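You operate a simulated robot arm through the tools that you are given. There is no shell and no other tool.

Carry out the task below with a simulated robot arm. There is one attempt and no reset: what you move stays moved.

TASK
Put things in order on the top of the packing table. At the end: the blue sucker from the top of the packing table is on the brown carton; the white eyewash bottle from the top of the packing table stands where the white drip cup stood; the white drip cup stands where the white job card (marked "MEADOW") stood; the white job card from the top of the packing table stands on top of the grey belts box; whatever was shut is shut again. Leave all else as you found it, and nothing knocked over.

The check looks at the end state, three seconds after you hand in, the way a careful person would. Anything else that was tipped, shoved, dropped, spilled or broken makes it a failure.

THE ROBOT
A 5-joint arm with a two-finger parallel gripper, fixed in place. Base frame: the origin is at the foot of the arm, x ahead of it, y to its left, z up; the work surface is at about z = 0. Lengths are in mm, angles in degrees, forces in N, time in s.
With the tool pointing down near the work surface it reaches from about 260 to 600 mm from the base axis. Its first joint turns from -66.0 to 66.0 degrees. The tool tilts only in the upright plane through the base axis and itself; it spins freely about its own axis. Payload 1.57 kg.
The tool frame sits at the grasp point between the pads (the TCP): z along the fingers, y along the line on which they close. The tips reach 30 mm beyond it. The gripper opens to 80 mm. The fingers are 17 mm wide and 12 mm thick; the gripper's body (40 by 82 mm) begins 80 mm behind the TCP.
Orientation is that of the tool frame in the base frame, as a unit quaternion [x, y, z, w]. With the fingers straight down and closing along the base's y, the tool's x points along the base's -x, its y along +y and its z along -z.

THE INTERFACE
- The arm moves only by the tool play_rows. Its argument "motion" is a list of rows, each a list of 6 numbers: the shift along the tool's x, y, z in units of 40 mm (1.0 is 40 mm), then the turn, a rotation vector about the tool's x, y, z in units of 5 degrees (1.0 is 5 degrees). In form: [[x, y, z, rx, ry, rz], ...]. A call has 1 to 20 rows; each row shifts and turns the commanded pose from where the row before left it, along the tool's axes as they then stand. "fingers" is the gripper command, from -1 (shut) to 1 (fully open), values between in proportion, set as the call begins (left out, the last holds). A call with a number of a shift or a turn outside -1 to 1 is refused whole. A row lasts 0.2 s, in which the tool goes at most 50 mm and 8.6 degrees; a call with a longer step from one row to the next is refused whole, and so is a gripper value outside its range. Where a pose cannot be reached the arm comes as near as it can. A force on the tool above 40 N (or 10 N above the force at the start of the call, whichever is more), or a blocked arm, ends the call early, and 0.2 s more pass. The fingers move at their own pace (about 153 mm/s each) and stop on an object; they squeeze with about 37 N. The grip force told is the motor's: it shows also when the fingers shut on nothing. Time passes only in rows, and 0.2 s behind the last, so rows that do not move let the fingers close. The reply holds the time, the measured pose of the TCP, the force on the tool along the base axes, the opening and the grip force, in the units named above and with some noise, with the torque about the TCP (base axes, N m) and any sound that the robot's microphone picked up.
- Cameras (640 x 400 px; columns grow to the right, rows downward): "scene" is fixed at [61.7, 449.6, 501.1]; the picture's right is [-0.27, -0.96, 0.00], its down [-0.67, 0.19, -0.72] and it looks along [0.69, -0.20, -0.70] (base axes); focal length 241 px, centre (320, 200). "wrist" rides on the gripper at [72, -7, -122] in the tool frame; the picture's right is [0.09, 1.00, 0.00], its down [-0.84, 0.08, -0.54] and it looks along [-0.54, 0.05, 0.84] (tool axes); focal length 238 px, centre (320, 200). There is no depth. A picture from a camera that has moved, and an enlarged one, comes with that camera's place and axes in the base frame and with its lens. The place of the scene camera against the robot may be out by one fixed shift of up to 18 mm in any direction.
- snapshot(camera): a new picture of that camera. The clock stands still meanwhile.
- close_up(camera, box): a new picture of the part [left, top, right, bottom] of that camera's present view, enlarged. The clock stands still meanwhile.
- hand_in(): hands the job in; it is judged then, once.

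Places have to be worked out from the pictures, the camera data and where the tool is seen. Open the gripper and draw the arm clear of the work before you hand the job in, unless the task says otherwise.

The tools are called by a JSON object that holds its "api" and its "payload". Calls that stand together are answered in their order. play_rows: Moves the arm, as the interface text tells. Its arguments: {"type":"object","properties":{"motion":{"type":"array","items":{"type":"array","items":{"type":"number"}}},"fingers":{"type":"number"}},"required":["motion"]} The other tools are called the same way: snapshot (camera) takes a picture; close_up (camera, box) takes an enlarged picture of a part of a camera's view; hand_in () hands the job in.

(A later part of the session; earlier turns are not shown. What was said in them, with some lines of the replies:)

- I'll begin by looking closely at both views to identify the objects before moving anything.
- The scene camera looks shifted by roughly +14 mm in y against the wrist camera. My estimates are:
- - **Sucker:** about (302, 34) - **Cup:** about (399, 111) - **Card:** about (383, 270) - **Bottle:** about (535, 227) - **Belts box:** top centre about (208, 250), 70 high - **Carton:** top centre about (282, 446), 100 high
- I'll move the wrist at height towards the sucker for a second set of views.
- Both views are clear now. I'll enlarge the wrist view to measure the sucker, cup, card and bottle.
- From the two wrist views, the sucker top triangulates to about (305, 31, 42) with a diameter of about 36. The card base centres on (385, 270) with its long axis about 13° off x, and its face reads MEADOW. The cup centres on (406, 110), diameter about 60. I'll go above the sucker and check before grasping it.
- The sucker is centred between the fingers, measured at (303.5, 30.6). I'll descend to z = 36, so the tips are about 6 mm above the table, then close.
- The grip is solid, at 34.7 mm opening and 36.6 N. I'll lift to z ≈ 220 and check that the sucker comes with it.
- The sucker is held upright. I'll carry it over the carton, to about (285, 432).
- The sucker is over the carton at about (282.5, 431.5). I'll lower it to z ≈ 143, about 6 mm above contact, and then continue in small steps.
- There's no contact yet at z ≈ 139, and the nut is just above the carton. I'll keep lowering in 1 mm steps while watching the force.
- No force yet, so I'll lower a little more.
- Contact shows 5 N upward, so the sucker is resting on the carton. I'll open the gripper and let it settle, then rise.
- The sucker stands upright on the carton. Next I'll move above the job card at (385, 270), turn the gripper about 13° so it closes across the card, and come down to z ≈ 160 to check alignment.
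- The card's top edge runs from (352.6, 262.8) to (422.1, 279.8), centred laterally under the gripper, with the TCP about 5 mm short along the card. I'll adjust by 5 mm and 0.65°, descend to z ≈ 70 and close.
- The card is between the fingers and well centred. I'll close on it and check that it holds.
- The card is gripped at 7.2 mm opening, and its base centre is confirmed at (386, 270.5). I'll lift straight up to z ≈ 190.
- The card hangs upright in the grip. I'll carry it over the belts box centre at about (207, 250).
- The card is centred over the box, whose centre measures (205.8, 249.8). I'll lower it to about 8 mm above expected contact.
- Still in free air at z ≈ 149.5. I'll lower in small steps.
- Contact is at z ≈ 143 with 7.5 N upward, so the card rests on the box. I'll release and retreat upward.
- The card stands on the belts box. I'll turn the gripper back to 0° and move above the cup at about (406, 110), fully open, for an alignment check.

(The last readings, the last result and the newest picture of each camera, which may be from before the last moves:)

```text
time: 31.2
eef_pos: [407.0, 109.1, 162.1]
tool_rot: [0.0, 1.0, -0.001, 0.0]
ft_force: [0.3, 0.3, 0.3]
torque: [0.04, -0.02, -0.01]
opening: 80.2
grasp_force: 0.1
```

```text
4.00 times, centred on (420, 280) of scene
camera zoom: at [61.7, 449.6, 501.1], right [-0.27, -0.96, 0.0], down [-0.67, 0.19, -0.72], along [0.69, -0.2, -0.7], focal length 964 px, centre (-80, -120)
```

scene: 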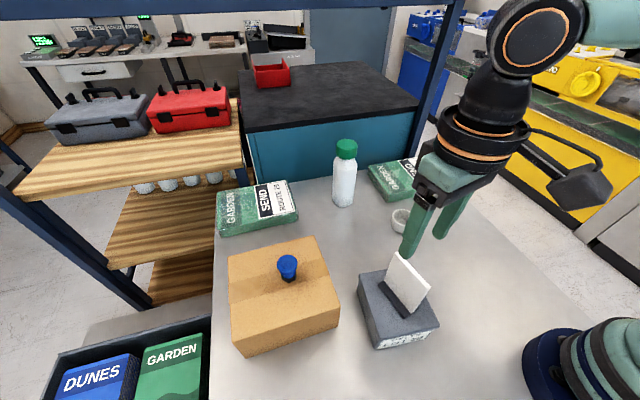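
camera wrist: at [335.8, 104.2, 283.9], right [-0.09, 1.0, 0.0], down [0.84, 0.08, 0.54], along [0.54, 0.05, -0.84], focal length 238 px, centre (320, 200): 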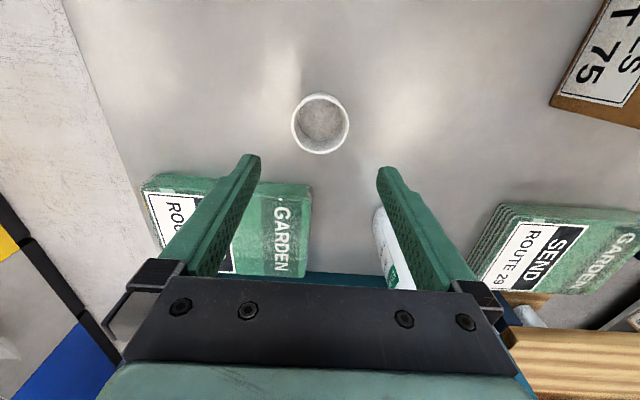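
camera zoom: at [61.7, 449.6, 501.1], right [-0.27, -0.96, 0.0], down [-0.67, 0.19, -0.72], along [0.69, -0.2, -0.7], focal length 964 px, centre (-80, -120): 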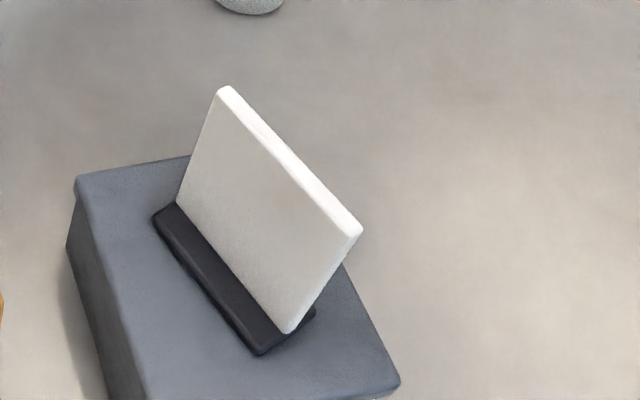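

The cup's rim centre measures (406, 110.4), diameter 60, and the TCP is at about (407.5, 110.8). I'll nudge into line and descend to z ≈ 36.

{"api": "play_rows", "payload": {"motion": [[0.04, -0.01, 0.6, 0, 0, 0], [0, 0, 0.9, 0, 0, 0], [0, 0, 0.9, 0, 0, 0], [0, 0, 0.5, 0, 0, 0], [0, 0, 0.23, 0, 0, 0], [0, 0, 0, 0, 0, 0]], "fingers": 1}}

{"api": "snapshot", "payload": {"camera": "wrist"}}

{"api": "close_up", "payload": {"camera": "scene", "box": [340, 170, 500, 270]}}

```text
time: 32.6
eef_pos: [405.5, 109.4, 36.7]
tool_rot: [-0.001, 1.0, 0.0, -0.001]
ft_force: [-0.3, -0.2, 0.4]
torque: [0.0, -0.04, 0.01]
opening: 79.9
grasp_force: 0.0
```

```text
taken
camera wrist: at [334.1, 103.5, 158.4], right [-0.09, 1.0, 0.0], down [0.84, 0.08, 0.54], along [0.54, 0.05, -0.84], focal length 238 px, centre (320, 200)
```

wrist: 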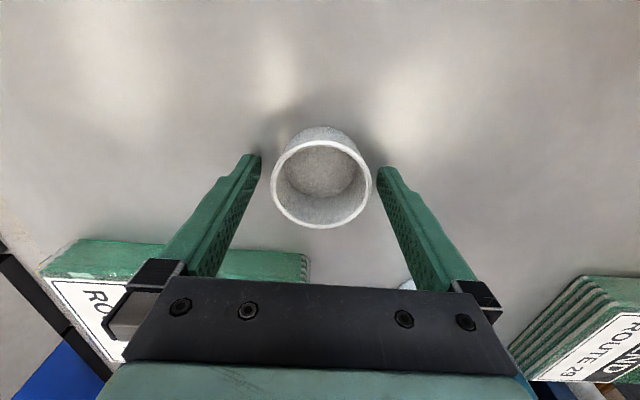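

```text
4.00 times, centred on (420, 220) of scene
camera zoom: at [61.7, 449.6, 501.1], right [-0.27, -0.96, 0.0], down [-0.67, 0.19, -0.72], along [0.69, -0.2, -0.7], focal length 964 px, centre (-80, 120)
```

zoom: 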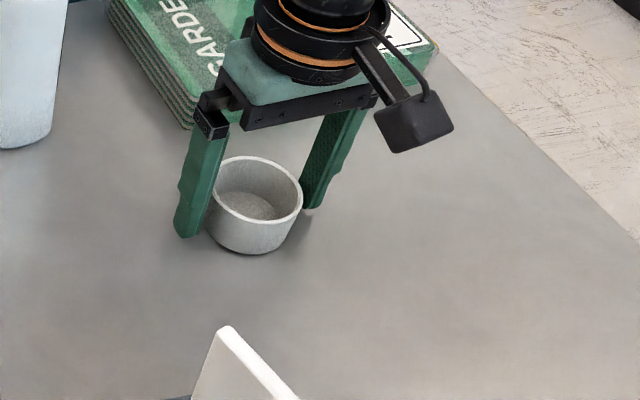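

The cup sits centred between the fingers. I'll close on it.

{"api": "play_rows", "payload": {"motion": [[0, 0, 0, 0, 0, 0], [0, 0, 0, 0, 0, 0], [0, 0, 0, 0, 0, 0]], "fingers": 0.2}}

{"api": "snapshot", "payload": {"camera": "wrist"}}

```text
time: 33.4
eef_pos: [405.8, 109.5, 36.6]
tool_rot: [0.0, 1.0, 0.0, 0.0]
ft_force: [-0.5, -0.5, 0.1]
torque: [-0.02, -0.02, 0.0]
opening: 56.1
grasp_force: 36.0
```

```text
taken
camera wrist: at [334.0, 103.5, 158.6], right [-0.09, 1.0, 0.0], down [0.84, 0.08, 0.54], along [0.54, 0.05, -0.84], focal length 238 px, centre (320, 200)
```

wrist: 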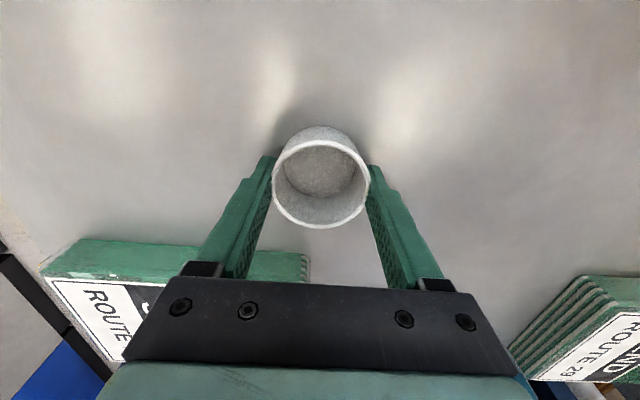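

Gripped at 56 mm opening and 36 N. I'll lift straight up and check.

{"api": "play_rows", "payload": {"motion": [[0, 0, -0.1, 0, 0, 0], [0, 0, -0.3, 0, 0, 0], [0, 0, -0.6, 0, 0, 0], [0, 0, -0.9, 0, 0, 0], [0, 0, -0.6, 0, 0, 0], [0, 0, -0.2, 0, 0, 0], [0, 0, 0, 0, 0, 0]]}}

{"api": "snapshot", "payload": {"camera": "wrist"}}

{"api": "snapshot", "payload": {"camera": "scene"}}

```text
time: 35.0
eef_pos: [404.7, 110.7, 145.2]
tool_rot: [-0.001, 1.0, 0.0, 0.0]
ft_force: [-0.1, 1.7, -0.8]
torque: [0.01, 0.0, 0.01]
opening: 55.6
grasp_force: 36.7
```

```text
taken
camera wrist: at [334.0, 103.7, 267.5], right [-0.09, 1.0, 0.0], down [0.84, 0.08, 0.54], along [0.54, 0.05, -0.84], focal length 238 px, centre (320, 200)
```

wrist: 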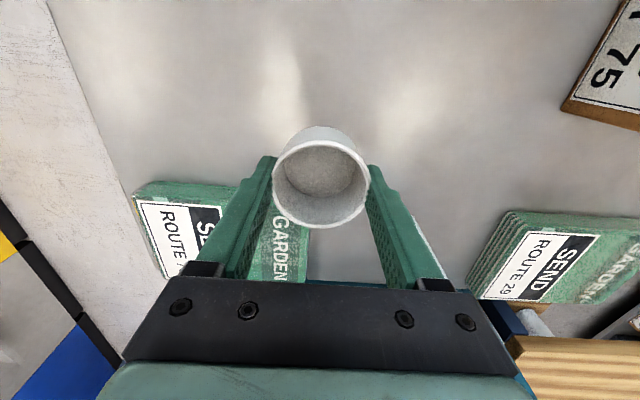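

```text
taken
```

scene: 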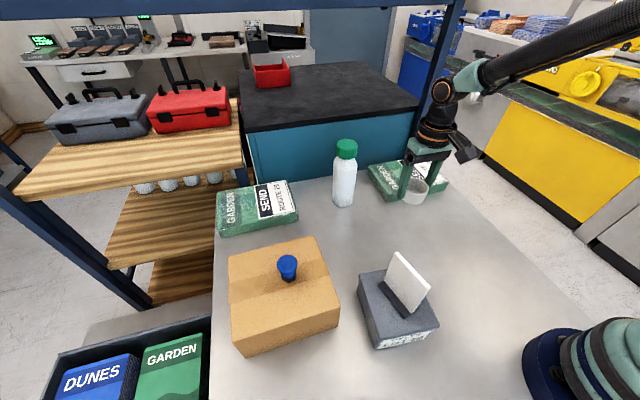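

The cup is held level. I'll carry it to the card's old spot at (386, 270.5).

{"api": "play_rows", "payload": {"motion": [[0.1, 0.5, 0, 0, 0, 0], [0.1, 0.9, 0, 0, 0, 0], [0.1, 0.95, 0, 0, 0, 0], [0.1, 0.95, 0, 0, 0, 0], [0.1, 0.5, 0, 0, 0, 0], [0, 0.195, 0, 0, 0, 0], [0, 0, 0, 0, 0, 0]]}}

{"api": "snapshot", "payload": {"camera": "wrist"}}

{"api": "snapshot", "payload": {"camera": "scene"}}

```text
time: 36.6
eef_pos: [385.0, 270.2, 146.5]
tool_rot: [-0.001, 1.0, 0.0, 0.0]
ft_force: [0.3, -0.8, -0.5]
torque: [0.02, 0.01, -0.04]
opening: 55.9
grasp_force: 37.0
```

```text
taken
camera wrist: at [312.9, 264.4, 268.8], right [-0.09, 1.0, 0.0], down [0.84, 0.08, 0.54], along [0.54, 0.05, -0.84], focal length 238 px, centre (320, 200)
```

wrist: 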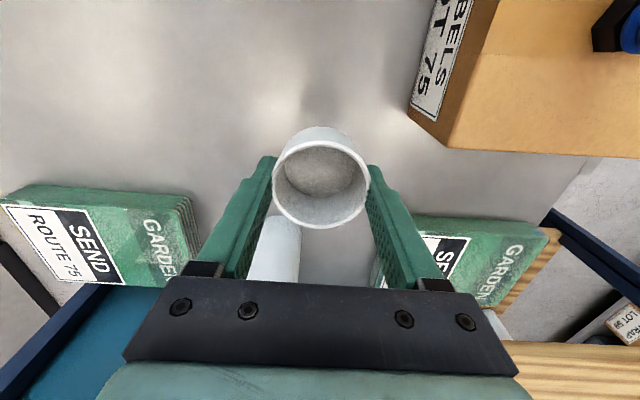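

```text
taken
```

scene: 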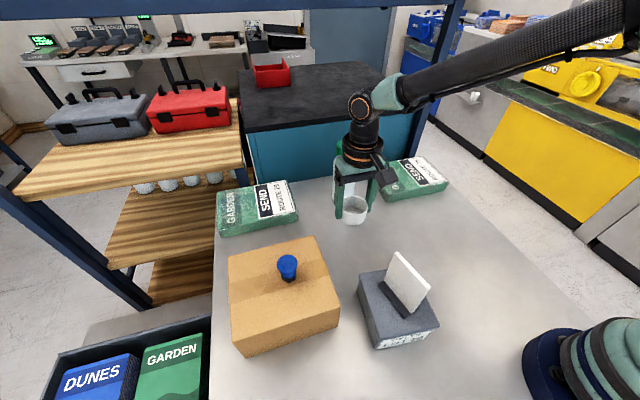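

Positioned at about (385, 270.8). I'll lower to roughly 6 mm above the table and then step down.

{"api": "play_rows", "payload": {"motion": [[-0.01, 0, 0.5, 0, 0, 0], [0, 0, 0.8, 0, 0, 0], [0, 0, 0.7, 0, 0, 0], [0, 0, 0.4, 0, 0, 0], [0, 0, 0.15, 0, 0, 0], [0, 0, 0, 0, 0, 0]]}}

{"api": "play_rows", "payload": {"motion": [[0, 0, 0.05, 0, 0, 0], [0, 0, 0.05, 0, 0, 0], [0, 0, 0, 0, 0, 0]]}}

{"api": "snapshot", "payload": {"camera": "wrist"}}

```text
time: 38.0
eef_pos: [384.3, 269.8, 41.5]
tool_rot: [0.0, 1.0, 0.0, -0.001]
ft_force: [-0.4, -0.4, -0.8]
torque: [0.0, 0.01, 0.03]
opening: 55.5
grasp_force: 36.4
```

```text
time: 38.8
eef_pos: [384.6, 270.3, 37.0]
tool_rot: [0.0, 1.0, 0.0, 0.0]
ft_force: [-0.4, -0.6, -0.6]
torque: [-0.03, 0.01, -0.01]
opening: 55.7
grasp_force: 37.3
```

```text
taken
camera wrist: at [313.3, 263.5, 160.8], right [-0.09, 1.0, 0.0], down [0.84, 0.08, 0.54], along [0.54, 0.05, -0.84], focal length 238 px, centre (320, 200)
```

wrist: 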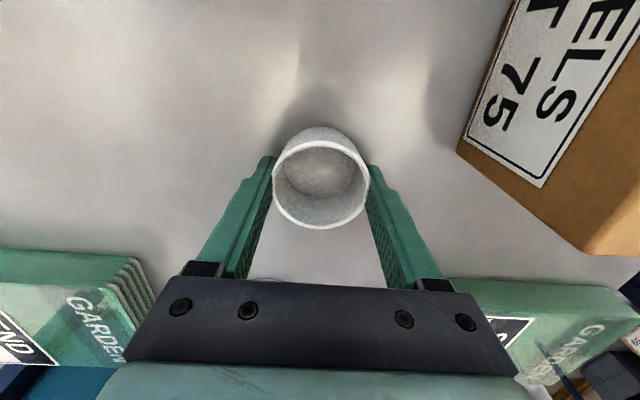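

The camera height shows about 2 mm left to go, so I'll step down gently.

{"api": "play_rows", "payload": {"motion": [[0, 0, 0.025, 0, 0, 0], [0, 0, 0.025, 0, 0, 0], [0, 0, 0, 0, 0, 0]]}}

```text
time: 39.6
eef_pos: [384.9, 269.3, 37.3]
tool_rot: [-0.001, 1.0, 0.0, 0.0]
ft_force: [-0.3, 0.0, -0.2]
torque: [0.0, -0.02, 0.02]
opening: 55.3
grasp_force: 37.0
```

{"api": "play_rows", "payload": {"motion": [[0, 0, 0.02, 0, 0, 0], [0, 0, 0, 0, 0, 0]]}}

```text
time: 40.2
eef_pos: [385.5, 270.3, 35.5]
tool_rot: [-0.001, 1.0, 0.001, 0.0]
ft_force: [0.7, 0.5, -0.1]
torque: [0.01, 0.0, -0.03]
opening: 55.5
grasp_force: 36.7
```

There's still no contact force at a commanded z of about 36. I'll go another 0.8 mm down and read the force.

{"api": "play_rows", "payload": {"motion": [[0, 0, 0.02, 0, 0, 0], [0, 0, 0, 0, 0, 0]]}}

{"api": "close_up", "payload": {"camera": "wrist", "box": [240, 100, 400, 200]}}

{"api": "close_up", "payload": {"camera": "scene", "box": [300, 170, 420, 245]}}

```text
time: 40.8
eef_pos: [385.6, 270.7, 36.2]
tool_rot: [-0.001, 1.0, 0.0, 0.0]
ft_force: [-0.4, 0.0, 2.2]
torque: [-0.07, -0.02, 0.03]
opening: 55.7
grasp_force: 36.8
```

```text
4.00 times, centred on (320, 150) of wrist
camera zoom: at [313.7, 264.0, 158.0], right [-0.09, 1.0, 0.0], down [0.84, 0.08, 0.54], along [0.54, 0.05, -0.84], focal length 953 px, centre (320, 400)
```

zoom: 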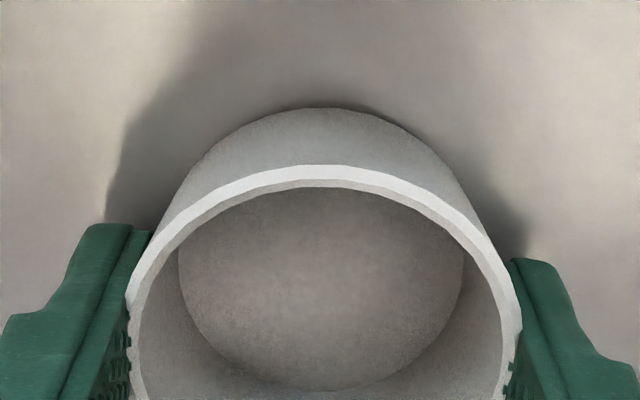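

```text
5.33 times, centred on (360, 208) of scene
camera zoom: at [61.7, 449.6, 501.1], right [-0.27, -0.96, 0.0], down [-0.67, 0.19, -0.72], along [0.69, -0.2, -0.7], focal length 1285 px, centre (107, 160)
```

zoom: 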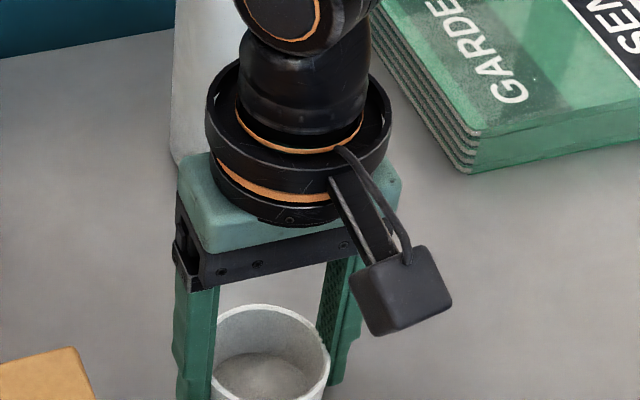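

Contact is registering at 2.2 N and the cup is at table level. I'll open fully, then rise.

{"api": "play_rows", "payload": {"motion": [[0, 0, 0, 0, 0, 0], [0, 0, 0, 0, 0, 0], [0, 0, 0, 0, 0, 0]], "fingers": 1}}

{"api": "play_rows", "payload": {"motion": [[0, 0, -0.2, 0, 0, 0], [0, 0, -0.5, 0, 0, 0], [0, 0, -0.9, 0, 0, 0], [0, 0, -0.9, 0, 0, 0], [0, 0, -0.9, 0, 0, 0], [0, 0, -0.9, 0, 0, 0], [0, 0, -0.9, 0, 0, 0], [0, 0, 0, 0, 0, 0]]}}

{"api": "snapshot", "payload": {"camera": "wrist"}}

{"api": "snapshot", "payload": {"camera": "scene"}}

```text
time: 41.6
eef_pos: [384.6, 270.4, 35.8]
tool_rot: [-0.001, 1.0, 0.0, -0.001]
ft_force: [0.0, -0.2, 0.3]
torque: [-0.01, -0.01, 0.0]
opening: 79.9
grasp_force: 0.0
```

```text
time: 43.4
eef_pos: [386.4, 268.6, 242.6]
tool_rot: [-0.001, 1.0, 0.0, 0.0]
ft_force: [0.7, -0.2, -0.3]
torque: [0.0, -0.03, 0.0]
opening: 79.9
grasp_force: 0.0
```

```text
taken
camera wrist: at [313.3, 262.4, 365.1], right [-0.09, 1.0, 0.0], down [0.84, 0.08, 0.54], along [0.54, 0.05, -0.84], focal length 238 px, centre (320, 200)
```

wrist: 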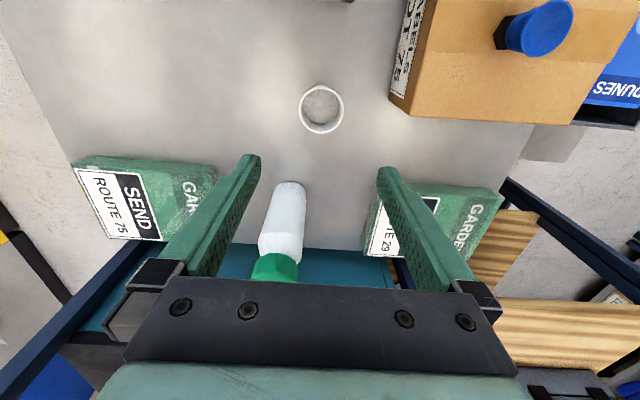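

```text
taken
```

scene: 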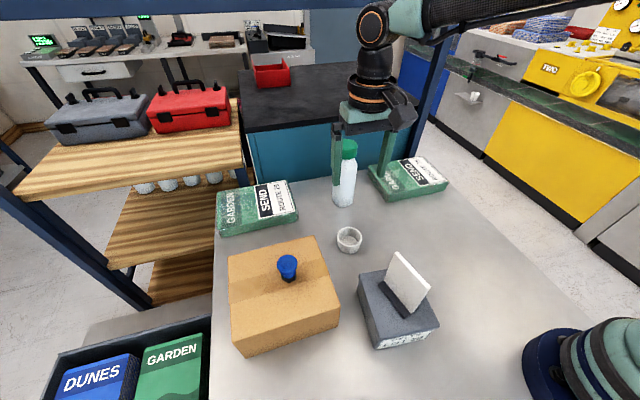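

The cup stands at the card's old place. Next is the bottle, so I'll measure it closely from here.

{"api": "close_up", "payload": {"camera": "wrist", "box": [220, 170, 348, 250]}}

{"api": "close_up", "payload": {"camera": "wrist", "box": [220, 215, 348, 295]}}

{"api": "close_up", "payload": {"camera": "wrist", "box": [270, 70, 398, 150]}}

{"api": "close_up", "payload": {"camera": "scene", "box": [300, 120, 420, 195]}}

```text
5.00 times, centred on (284, 210) of wrist
camera zoom: at [313.3, 262.4, 365.1], right [-0.09, 1.0, 0.0], down [0.84, 0.08, 0.54], along [0.54, 0.05, -0.84], focal length 1192 px, centre (500, 150)
```

zoom: 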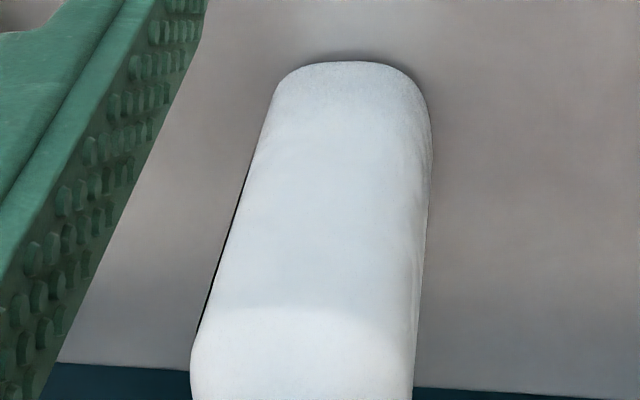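

```text
5.00 times, centred on (284, 255) of wrist
camera zoom: at [313.3, 262.4, 365.1], right [-0.09, 1.0, 0.0], down [0.84, 0.08, 0.54], along [0.54, 0.05, -0.84], focal length 1192 px, centre (500, -75)
```

zoom: 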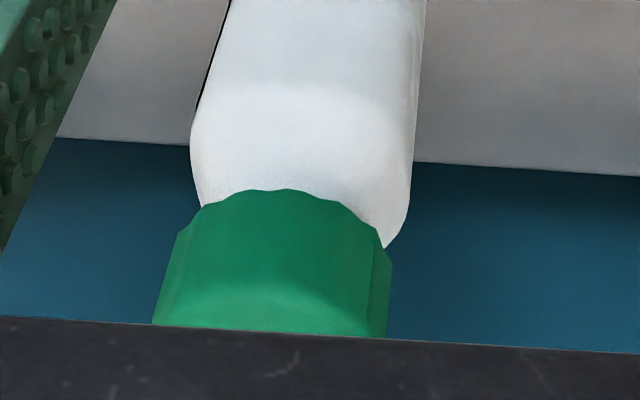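

```text
5.00 times, centred on (334, 110) of wrist
camera zoom: at [313.3, 262.4, 365.1], right [-0.09, 1.0, 0.0], down [0.84, 0.08, 0.54], along [0.54, 0.05, -0.84], focal length 1192 px, centre (250, 650)
```

zoom: 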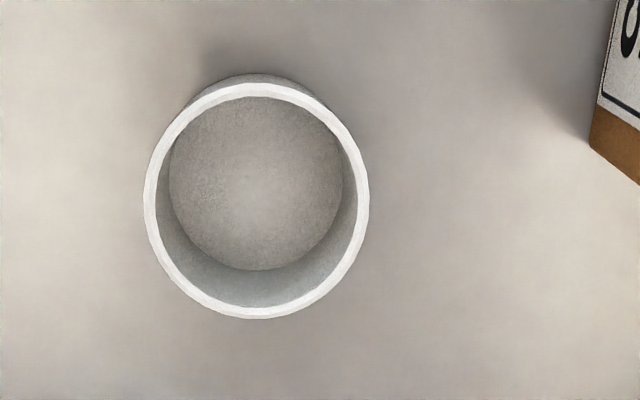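

```text
5.33 times, centred on (360, 158) of scene
camera zoom: at [61.7, 449.6, 501.1], right [-0.27, -0.96, 0.0], down [-0.67, 0.19, -0.72], along [0.69, -0.2, -0.7], focal length 1285 px, centre (107, 427)
```

zoom: 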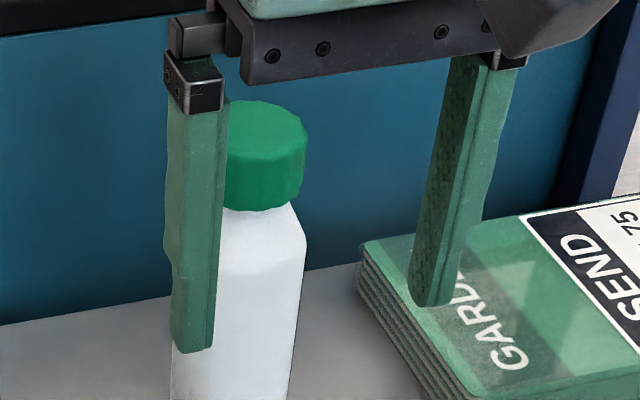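

The cup measures at (386.2, 270.9), which is where I wanted it. The bottle is a rounded square about 58 mm wide, centred near (545, 229.5), about 192 high. I'll move above it at z ≈ 243 with the tips clear at about 213, and see whether that radius of about 591 is reachable.

{"api": "play_rows", "payload": {"motion": [[-0.5, -0.125, 0, 0, 0, 0], [-0.8, -0.2, 0, 0, 0, 0], [-0.8, -0.2, 0, 0, 0, 0], [-0.8, -0.2, 0, 0, 0, 0], [-0.5, -0.125, 0, 0, 0, 0], [-0.3, -0.075, 0, 0, 0, 0], [0, 0, 0, 0, 0, 0]], "fingers": 1}}

{"api": "snapshot", "payload": {"camera": "wrist"}}

{"api": "snapshot", "payload": {"camera": "scene"}}

```text
time: 45.0
eef_pos: [529.8, 230.6, 241.4]
tool_rot: [-0.001, 1.0, 0.0, 0.0]
ft_force: [0.0, -1.0, 0.2]
torque: [0.0, -0.01, -0.01]
opening: 79.8
grasp_force: 0.1
out of reach, approached as far as the arm can: row 6
```

```text
taken
camera wrist: at [458.2, 223.9, 364.0], right [-0.09, 1.0, 0.0], down [0.84, 0.08, 0.54], along [0.54, 0.05, -0.84], focal length 238 px, centre (320, 200)
```

wrist: 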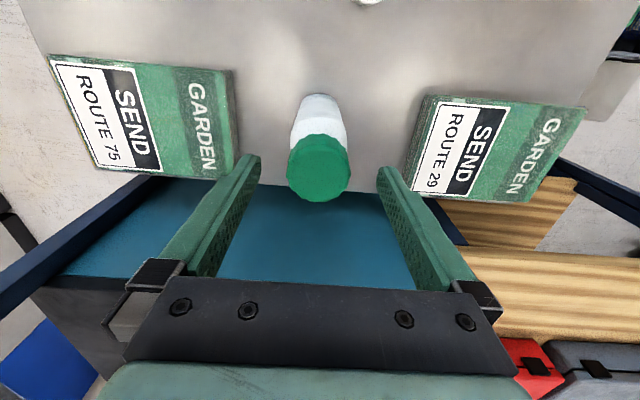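

```text
taken
```

scene: 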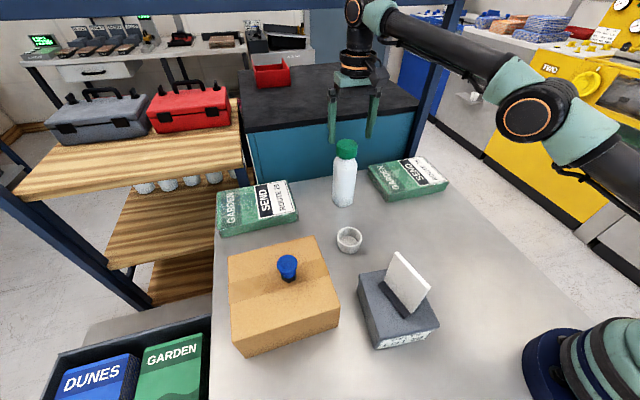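

The arm stops at radius about 578 at this height; full tool-down reach should grow lower down. I'll enlarge the view of the bottle from here to pin its centre and orientation.

{"api": "close_up", "payload": {"camera": "wrist", "box": [240, 80, 400, 180]}}

{"api": "close_up", "payload": {"camera": "wrist", "box": [240, 120, 400, 220]}}

{"api": "close_up", "payload": {"camera": "scene", "box": [300, 125, 420, 200]}}

```text
4.00 times, centred on (320, 130) of wrist
camera zoom: at [458.2, 223.9, 364.0], right [-0.09, 1.0, 0.0], down [0.84, 0.08, 0.54], along [0.54, 0.05, -0.84], focal length 953 px, centre (320, 480)
```

zoom: 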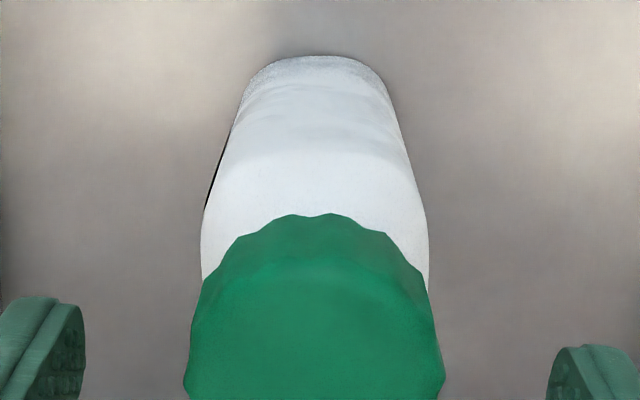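

```text
4.00 times, centred on (320, 170) of wrist
camera zoom: at [458.2, 223.9, 364.0], right [-0.09, 1.0, 0.0], down [0.84, 0.08, 0.54], along [0.54, 0.05, -0.84], focal length 953 px, centre (320, 320)
```

zoom: 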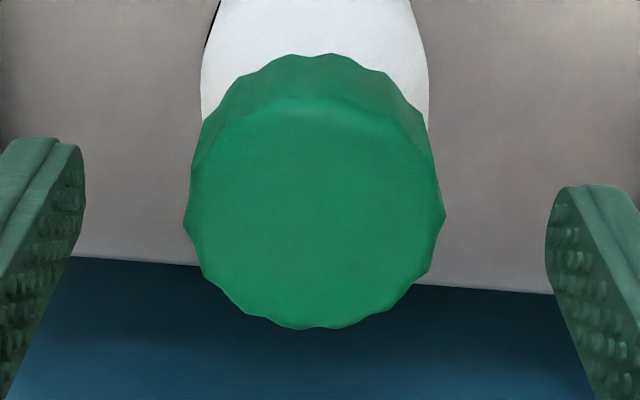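

```text
5.33 times, centred on (360, 162) of scene
camera zoom: at [61.7, 449.6, 501.1], right [-0.27, -0.96, 0.0], down [-0.67, 0.19, -0.72], along [0.69, -0.2, -0.7], focal length 1285 px, centre (107, 400)
```

zoom: 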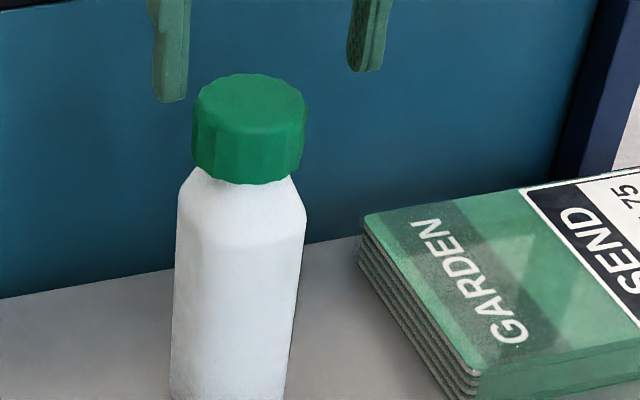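

The cap centre measures (545, 230.6), so the bottle is laterally centred under the gripper and about 15 mm further out. I'll match its slight yaw of about 4°, descend alongside it to z ≈ 150, and check.

{"api": "play_rows", "payload": {"motion": [[0, 0, 0, 0, 0, -0.75], [0, 0, 0.5, 0, 0, 0], [0, 0, 0.6, 0, 0, 0], [0, 0, 0.6, 0, 0, 0], [0, 0, 0.5, 0, 0, 0], [0, 0, 0, 0, 0, 0]], "fingers": 1}}

{"api": "snapshot", "payload": {"camera": "wrist"}}

{"api": "close_up", "payload": {"camera": "scene", "box": [290, 115, 410, 190]}}

```text
time: 46.4
eef_pos: [527.2, 232.6, 153.9]
tool_rot: [-0.033, 0.999, 0.001, 0.0]
ft_force: [0.6, 0.1, -0.3]
torque: [0.01, 0.03, -0.02]
opening: 80.1
grasp_force: 0.1
```

```text
taken
camera wrist: at [458.0, 221.2, 275.9], right [-0.16, 0.99, 0.0], down [0.83, 0.13, 0.54], along [0.54, 0.09, -0.84], focal length 238 px, centre (320, 200)
```

wrist: 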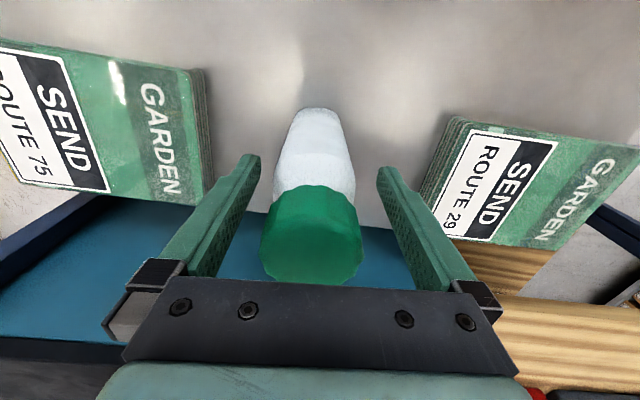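

```text
5.33 times, centred on (350, 152) of scene
camera zoom: at [61.7, 449.6, 501.1], right [-0.27, -0.96, 0.0], down [-0.67, 0.19, -0.72], along [0.69, -0.2, -0.7], focal length 1285 px, centre (160, 453)
```

zoom: 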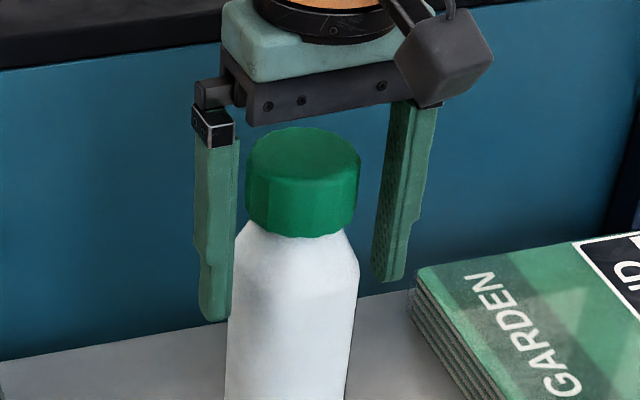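

I'm at (529.4, 232.9, 154), with the bottle about 3.4 mm to the right in the tool frame and 15 mm ahead. I'll centre laterally, descend to z ≈ 126, and then advance towards the bottle's centreline.

{"api": "play_rows", "payload": {"motion": [[0, -0.085, 0, 0, 0, 0], [0, 0, 0.35, 0, 0, 0], [0, 0, 0.35, 0, 0, 0], [0, 0, 0, 0, 0, 0]], "fingers": 1}}

{"api": "play_rows", "payload": {"motion": [[-0.13, 0, 0, 0, 0, 0], [-0.13, 0, 0, 0, 0, 0], [-0.12, 0, 0, 0, 0, 0], [0, 0, 0, 0, 0, 0]], "fingers": 1}}

{"api": "snapshot", "payload": {"camera": "wrist"}}

{"api": "close_up", "payload": {"camera": "scene", "box": [290, 115, 410, 190]}}

```text
time: 47.4
eef_pos: [529.0, 227.5, 126.5]
tool_rot: [-0.033, 0.999, 0.0, 0.0]
ft_force: [-0.4, 0.7, 0.7]
torque: [-0.01, 0.0, 0.01]
opening: 80.0
grasp_force: 0.0
```

```text
time: 48.4
eef_pos: [544.0, 227.4, 126.8]
tool_rot: [-0.033, 0.999, 0.001, 0.0]
ft_force: [-0.1, 0.7, -0.3]
torque: [-0.01, -0.02, -0.02]
opening: 79.8
grasp_force: 0.2
```

```text
taken
camera wrist: at [473.3, 217.9, 248.0], right [-0.16, 0.99, 0.0], down [0.83, 0.13, 0.54], along [0.54, 0.09, -0.84], focal length 238 px, centre (320, 200)
```

wrist: 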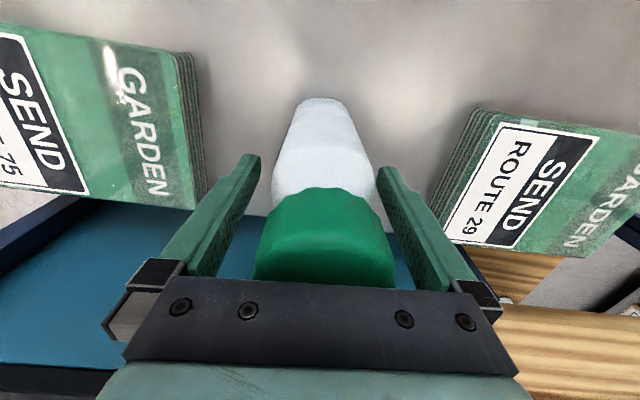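

```text
5.33 times, centred on (350, 152) of scene
camera zoom: at [61.7, 449.6, 501.1], right [-0.27, -0.96, 0.0], down [-0.67, 0.19, -0.72], along [0.69, -0.2, -0.7], focal length 1285 px, centre (160, 453)
```

zoom: 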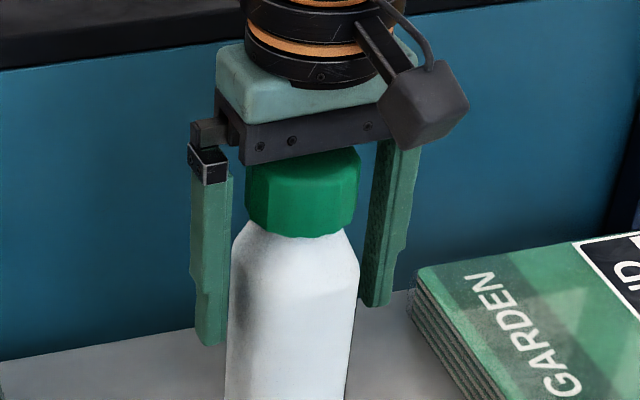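

The fingers straddle the bottle at (544.7, 229.6). I'll nudge about 1 mm for centring and close in stages.

{"api": "play_rows", "payload": {"motion": [[0, 0.03, 0, 0, 0, 0], [0, 0, 0, 0, 0, 0]], "fingers": 0.65}}

{"api": "close_up", "payload": {"camera": "wrist", "box": [220, 80, 420, 205]}}

```text
time: 49.0
eef_pos: [544.2, 229.3, 125.9]
tool_rot: [-0.033, 0.999, 0.0, 0.0]
ft_force: [0.2, 0.1, -0.8]
torque: [-0.01, 0.0, -0.01]
opening: 65.6
grasp_force: 0.1
```

```text
3.20 times, centred on (320, 142) of wrist
camera zoom: at [473.6, 219.0, 248.2], right [-0.16, 0.99, 0.0], down [0.83, 0.13, 0.54], along [0.54, 0.09, -0.84], focal length 763 px, centre (320, 384)
```

zoom: 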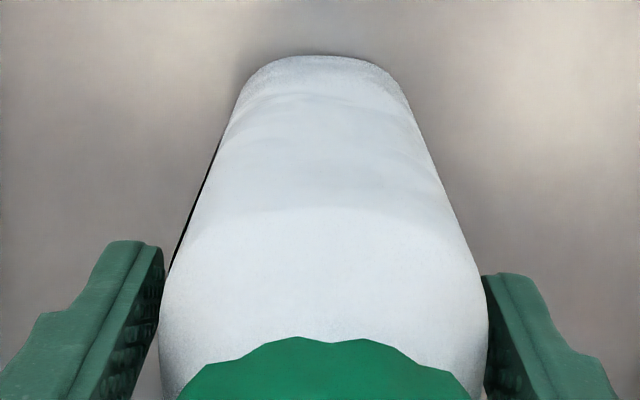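

Both pads are nearly touching and symmetric. I'll close to grip.

{"api": "play_rows", "payload": {"motion": [[0, 0, 0, 0, 0, 0], [0, 0, 0, 0, 0, 0], [0, 0, 0, 0, 0, 0]], "fingers": 0.2}}

{"api": "snapshot", "payload": {"camera": "wrist"}}

```text
time: 49.8
eef_pos: [544.3, 230.5, 126.3]
tool_rot: [-0.033, 0.999, 0.0, 0.0]
ft_force: [-0.4, 1.4, 0.7]
torque: [0.1, 0.0, 0.02]
opening: 58.8
grasp_force: 37.4
```

```text
taken
camera wrist: at [473.5, 219.0, 248.2], right [-0.16, 0.99, 0.0], down [0.83, 0.13, 0.54], along [0.54, 0.09, -0.84], focal length 238 px, centre (320, 200)
```

wrist: 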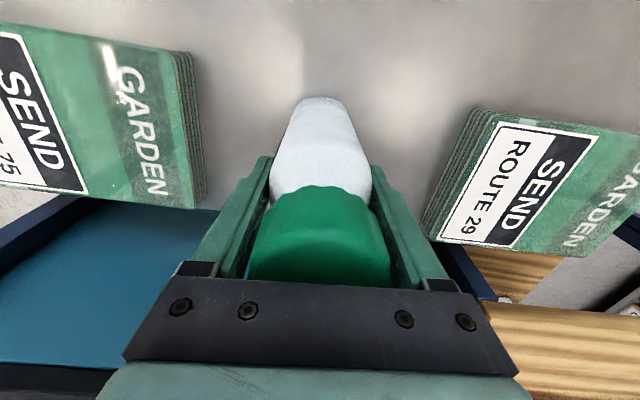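

Bottle gripped at 58.8 mm and 37 N. I'll lift slightly first, then draw in and up to stay within reach.

{"api": "play_rows", "payload": {"motion": [[0, 0, -0.1, 0, 0, 0], [0, 0, -0.2, 0, 0, 0], [0.3, 0, -0.2, 0, 0, 0], [0.5, 0, -0.3, 0, 0, 0], [0.3, 0, -0.2, 0, 0, 0], [0, 0, 0, 0, 0, 0]]}}

{"api": "snapshot", "payload": {"camera": "wrist"}}

{"api": "snapshot", "payload": {"camera": "scene"}}

```text
time: 51.2
eef_pos: [501.3, 226.7, 167.8]
tool_rot: [-0.033, 0.999, 0.001, 0.0]
ft_force: [0.3, 0.0, -5.2]
torque: [0.0, -0.02, 0.04]
opening: 58.5
grasp_force: 37.1
```

```text
taken
camera wrist: at [430.1, 216.0, 289.5], right [-0.16, 0.99, 0.0], down [0.83, 0.13, 0.54], along [0.54, 0.09, -0.84], focal length 238 px, centre (320, 200)
```

wrist: 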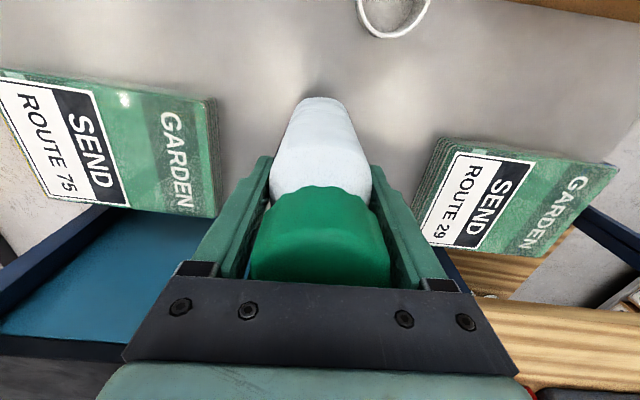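

```text
taken
```

scene: 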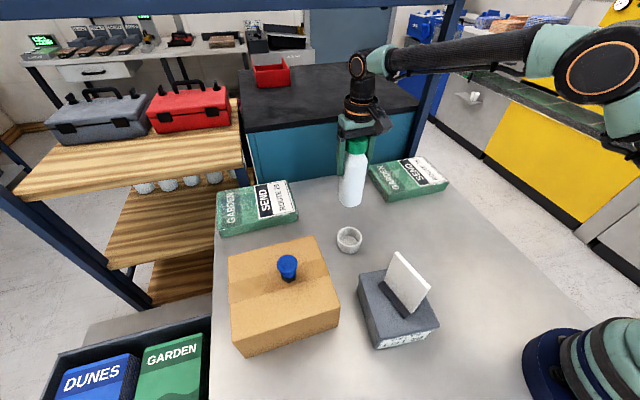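

The bottle is held upright, about 5 N load and 40 mm up. I'll carry it to the cup's old place at (406, 110.5).

{"api": "play_rows", "payload": {"motion": [[0.2, -0.215, 0, 0, 0, 0], [0.45, -0.483, 0, 0, 0, 0], [0.55, -0.591, 0, 0, 0, 0], [0.55, -0.591, 0, 0, 0, 0], [0.45, -0.483, 0, 0, 0, 0], [0.25, -0.268, 0, 0, 0, 0], [0.125, -0.134, 0, 0, 0, 0], [0, 0, 0, 0, 0, 0]]}}

{"api": "snapshot", "payload": {"camera": "wrist"}}

{"api": "snapshot", "payload": {"camera": "scene"}}

```text
time: 53.0
eef_pos: [406.4, 110.6, 166.6]
tool_rot: [-0.034, 0.999, 0.0, 0.0]
ft_force: [-0.3, 0.3, -5.5]
torque: [-0.01, 0.01, 0.02]
opening: 58.7
grasp_force: 37.1
```

```text
taken
camera wrist: at [334.8, 99.7, 288.7], right [-0.16, 0.99, 0.0], down [0.83, 0.13, 0.54], along [0.54, 0.09, -0.84], focal length 238 px, centre (320, 200)
```

wrist: 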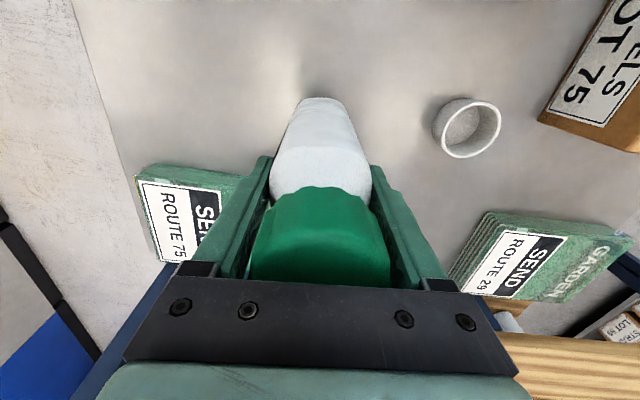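

```text
taken
```

scene: 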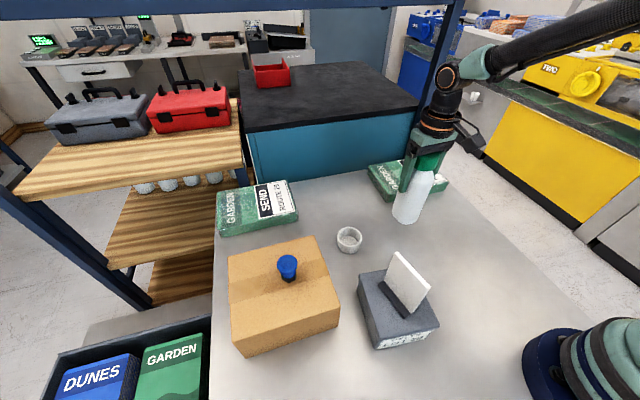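

Right above the spot at (406.3, 111). I'll lower to about 5 mm above the table and then step down to contact.

{"api": "play_rows", "payload": {"motion": [[0, 0, 0.2, 0, 0, 0], [0, 0, 0.35, 0, 0, 0], [0, 0, 0.25, 0, 0, 0], [0, 0, 0.08, 0, 0, 0], [0, 0, 0, 0, 0, 0]]}}

{"api": "play_rows", "payload": {"motion": [[0, 0, 0.03, 0, 0, 0], [0, 0, 0.03, 0, 0, 0], [0, 0, 0, 0, 0, 0]]}}

```text
time: 54.2
eef_pos: [404.6, 110.7, 129.5]
tool_rot: [-0.033, 0.999, 0.001, 0.001]
ft_force: [0.5, -0.3, -4.9]
torque: [0.02, -0.01, 0.01]
opening: 58.6
grasp_force: 36.6
```

```text
time: 55.0
eef_pos: [405.0, 110.3, 128.1]
tool_rot: [-0.033, 0.999, 0.0, 0.0]
ft_force: [0.4, -0.5, -4.8]
torque: [-0.01, -0.02, 0.0]
opening: 58.7
grasp_force: 37.4
```

The bottle is still hanging at -4.8 N, so I'll continue in sub-millimetre to 1 mm steps.

{"api": "play_rows", "payload": {"motion": [[0, 0, 0.025, 0, 0, 0], [0, 0, 0, 0, 0, 0]]}}

{"api": "play_rows", "payload": {"motion": [[0, 0, 0.02, 0, 0, 0], [0, 0, 0, 0, 0, 0]]}}

```text
time: 55.6
eef_pos: [405.2, 110.3, 127.6]
tool_rot: [-0.033, 0.999, 0.001, 0.0]
ft_force: [0.2, -0.4, -4.7]
torque: [0.01, -0.04, 0.0]
opening: 58.5
grasp_force: 37.0
```

```text
time: 56.2
eef_pos: [404.9, 111.4, 126.1]
tool_rot: [-0.033, 0.999, 0.001, 0.001]
ft_force: [0.1, 0.3, -4.8]
torque: [0.01, 0.05, 0.05]
opening: 58.6
grasp_force: 36.9
```

Still carrying the full weight. I'll lower another 0.8 mm at a time.

{"api": "play_rows", "payload": {"motion": [[0, 0, 0.02, 0, 0, 0], [0, 0, 0, 0, 0, 0]]}}

```text
time: 56.8
eef_pos: [405.1, 110.2, 125.6]
tool_rot: [-0.033, 0.999, -0.001, 0.0]
ft_force: [-0.6, 0.6, -2.5]
torque: [0.03, 0.04, 0.01]
opening: 58.5
grasp_force: 36.6
```

The load has dropped to -2.5 N, so the bottle is touching. One more small step should seat it.

{"api": "play_rows", "payload": {"motion": [[0, 0, 0.012, 0, 0, 0], [0, 0, 0, 0, 0, 0]]}}

{"api": "snapshot", "payload": {"camera": "wrist"}}

{"api": "close_up", "payload": {"camera": "scene", "box": [340, 140, 500, 240]}}

```text
time: 57.4
eef_pos: [405.4, 110.7, 126.0]
tool_rot: [-0.033, 0.999, 0.0, 0.0]
ft_force: [-3.5, 2.5, 7.4]
torque: [0.15, 0.4, 0.0]
opening: 58.7
grasp_force: 37.1
```

```text
taken
camera wrist: at [334.6, 99.6, 248.2], right [-0.16, 0.99, 0.0], down [0.83, 0.13, 0.54], along [0.54, 0.09, -0.84], focal length 238 px, centre (320, 200)
```

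wrist: 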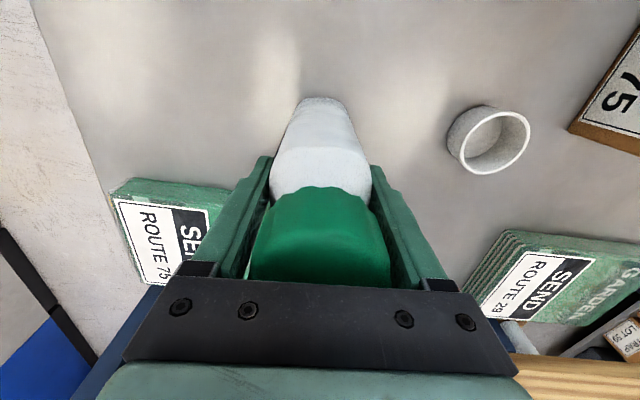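

```text
4.00 times, centred on (420, 190) of scene
camera zoom: at [61.6, 449.6, 501.1], right [-0.27, -0.96, 0.0], down [-0.67, 0.19, -0.72], along [0.69, -0.2, -0.7], focal length 964 px, centre (-80, 240)
```

zoom: 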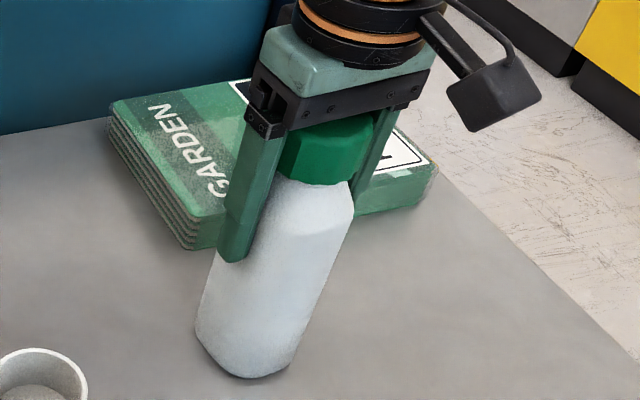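

The bottle is seated with 7 N of contact. I'll release in two stages.

{"api": "play_rows", "payload": {"motion": [[0, 0, 0, 0, 0, 0], [0, 0, 0, 0, 0, 0]], "fingers": 0.6}}

{"api": "play_rows", "payload": {"motion": [[0, 0, 0, 0, 0, 0], [0, 0, 0, 0, 0, 0]], "fingers": 1}}

{"api": "snapshot", "payload": {"camera": "wrist"}}

```text
time: 58.0
eef_pos: [405.6, 110.9, 126.1]
tool_rot: [-0.033, 0.999, 0.0, 0.0]
ft_force: [-0.1, 0.7, 0.2]
torque: [0.0, 0.05, -0.01]
opening: 64.0
grasp_force: 0.0
```

```text
time: 58.6
eef_pos: [405.9, 109.8, 125.4]
tool_rot: [-0.033, 0.999, -0.001, 0.0]
ft_force: [-0.5, -0.7, -1.0]
torque: [0.01, -0.01, -0.04]
opening: 80.2
grasp_force: 0.1
```

```text
taken
camera wrist: at [334.6, 99.5, 247.7], right [-0.16, 0.99, 0.0], down [0.83, 0.13, 0.54], along [0.54, 0.09, -0.84], focal length 238 px, centre (320, 200)
```

wrist: 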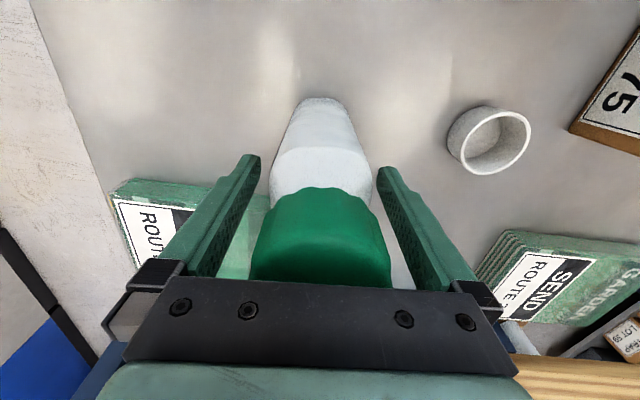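

The bottle stands free between the open fingers. I'll rise straight up well above the cap and then check everything.

{"api": "play_rows", "payload": {"motion": [[0, 0, -0.2, 0, 0, 0], [0, 0, -0.5, 0, 0, 0], [0, 0, -0.8, 0, 0, 0], [0, 0, -0.9, 0, 0, 0], [0, 0, -0.9, 0, 0, 0], [0, 0, -0.7, 0, 0, 0], [0, 0, 0, 0, 0, 0]], "fingers": 1}}

{"api": "snapshot", "payload": {"camera": "wrist"}}

{"api": "snapshot", "payload": {"camera": "scene"}}

```text
time: 60.2
eef_pos: [405.2, 111.3, 286.0]
tool_rot: [-0.033, 0.999, 0.0, 0.0]
ft_force: [0.1, 0.4, -0.5]
torque: [-0.01, 0.01, -0.01]
opening: 80.1
grasp_force: 0.0
```

```text
taken
camera wrist: at [334.5, 100.2, 408.3], right [-0.16, 0.99, 0.0], down [0.83, 0.13, 0.54], along [0.53, 0.09, -0.84], focal length 238 px, centre (320, 200)
```

wrist: 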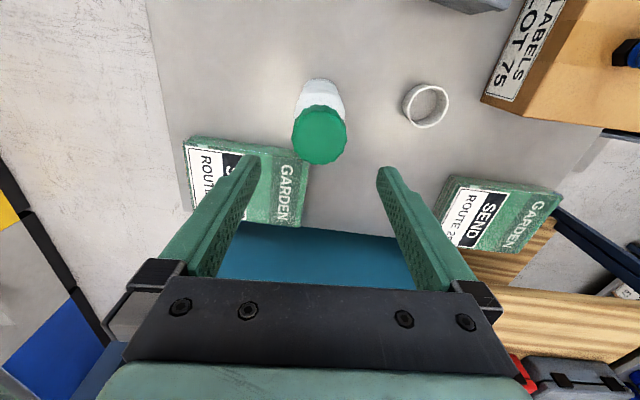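

```text
taken
```

scene: 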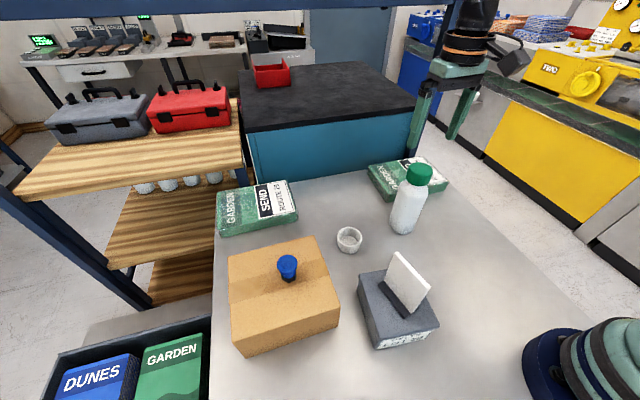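

All four items look right. I'll withdraw the arm to the side, clear of the work, and do a final check.

{"api": "play_rows", "payload": {"motion": [[0.3, -0.4, 0, 0, 0, 0], [0.58, -0.814, 0, 0, 0, 0], [0.58, -0.814, 0, 0, 0, 0], [0.58, -0.814, 0, 0, 0, 0], [0.58, -0.814, 0, 0, 0, 0], [0.28, -0.41, 0, 0, 0, 0], [0, 0, 0, 0, 0, 0]], "fingers": 1}}

{"api": "snapshot", "payload": {"camera": "scene"}}

{"api": "close_up", "payload": {"camera": "scene", "box": [320, 140, 480, 240]}}

{"api": "close_up", "payload": {"camera": "scene", "box": [210, 220, 450, 370]}}

{"api": "snapshot", "payload": {"camera": "wrist"}}

```text
time: 61.8
eef_pos: [300.5, -57.2, 287.2]
tool_rot: [-0.034, 0.999, 0.0, 0.001]
ft_force: [-0.2, -0.4, 0.7]
torque: [0.04, -0.01, 0.0]
opening: 80.0
grasp_force: 0.0
```

```text
taken
```

scene: 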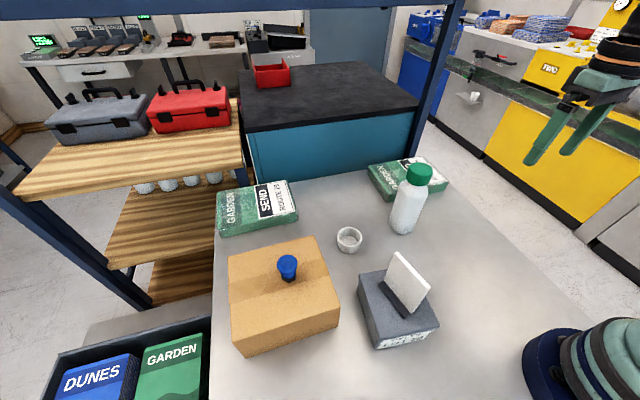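

```text
4.00 times, centred on (400, 190) of scene
camera zoom: at [61.7, 449.6, 501.1], right [-0.27, -0.96, 0.0], down [-0.67, 0.19, -0.72], along [0.69, -0.2, -0.7], focal length 964 px, centre (0, 240)
```

zoom: 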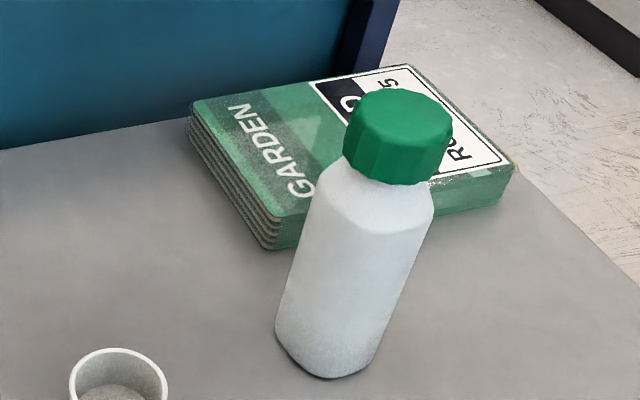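

```text
2.67 times, centred on (330, 295) of scene
camera zoom: at [61.7, 449.6, 501.1], right [-0.27, -0.96, 0.0], down [-0.67, 0.19, -0.72], along [0.69, -0.2, -0.7], focal length 643 px, centre (293, -53)
```

zoom: 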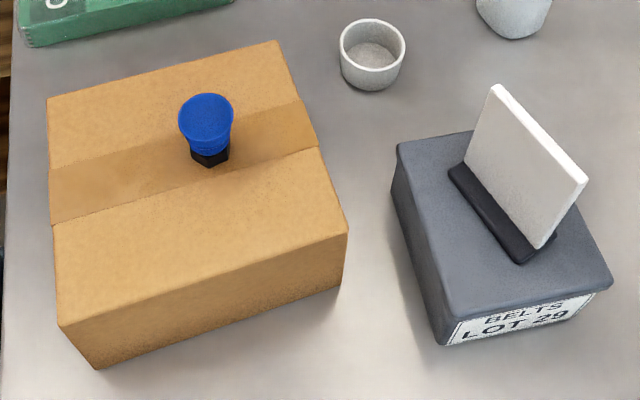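

```text
taken
camera wrist: at [228.2, -69.4, 408.5], right [-0.16, 0.99, 0.0], down [0.83, 0.13, 0.54], along [0.54, 0.09, -0.84], focal length 238 px, centre (320, 200)
```

wrist: 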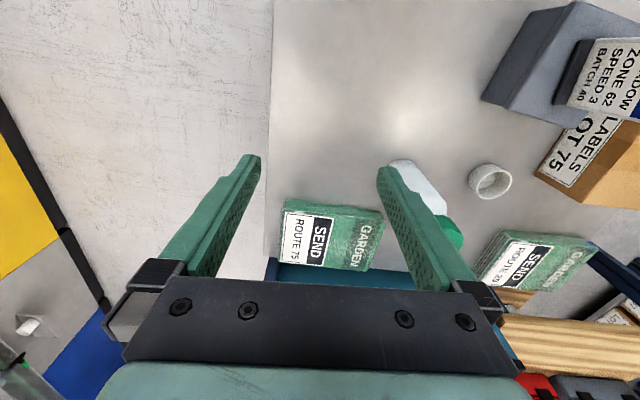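

The end state looks right:

- **Sucker:** upright on the carton.
- **Card:** standing on the belts box.
- **Cup:** on the card's old spot.
- **Bottle:** upright on the cup's old spot.

The carton, belts box and mailers haven't moved, nothing was opened, and the arm is clear with the gripper open, so I'm handing in.

{"api": "hand_in", "payload": {}}

```text
The job is handed in.
```

I finished the job and handed it in; the check's result hasn't come back. In the last pictures all four items were where they should be and upright:

- **Blue sucker:** on top of the brown carton, near the middle.
- **White job card ("MEADOW"):** on top of the grey belts box, roughly centred and facing the same way as before.
- **White drip cup:** where the job card stood, within about 1 mm by the wrist camera.
- **White eyewash bottle:** where the drip cup stood, within about 1 mm.

I didn't need to open anything. The carton, belts box and green mailers looked unmoved, and nothing was knocked over. I drew the arm clear with the gripper open before handing in.
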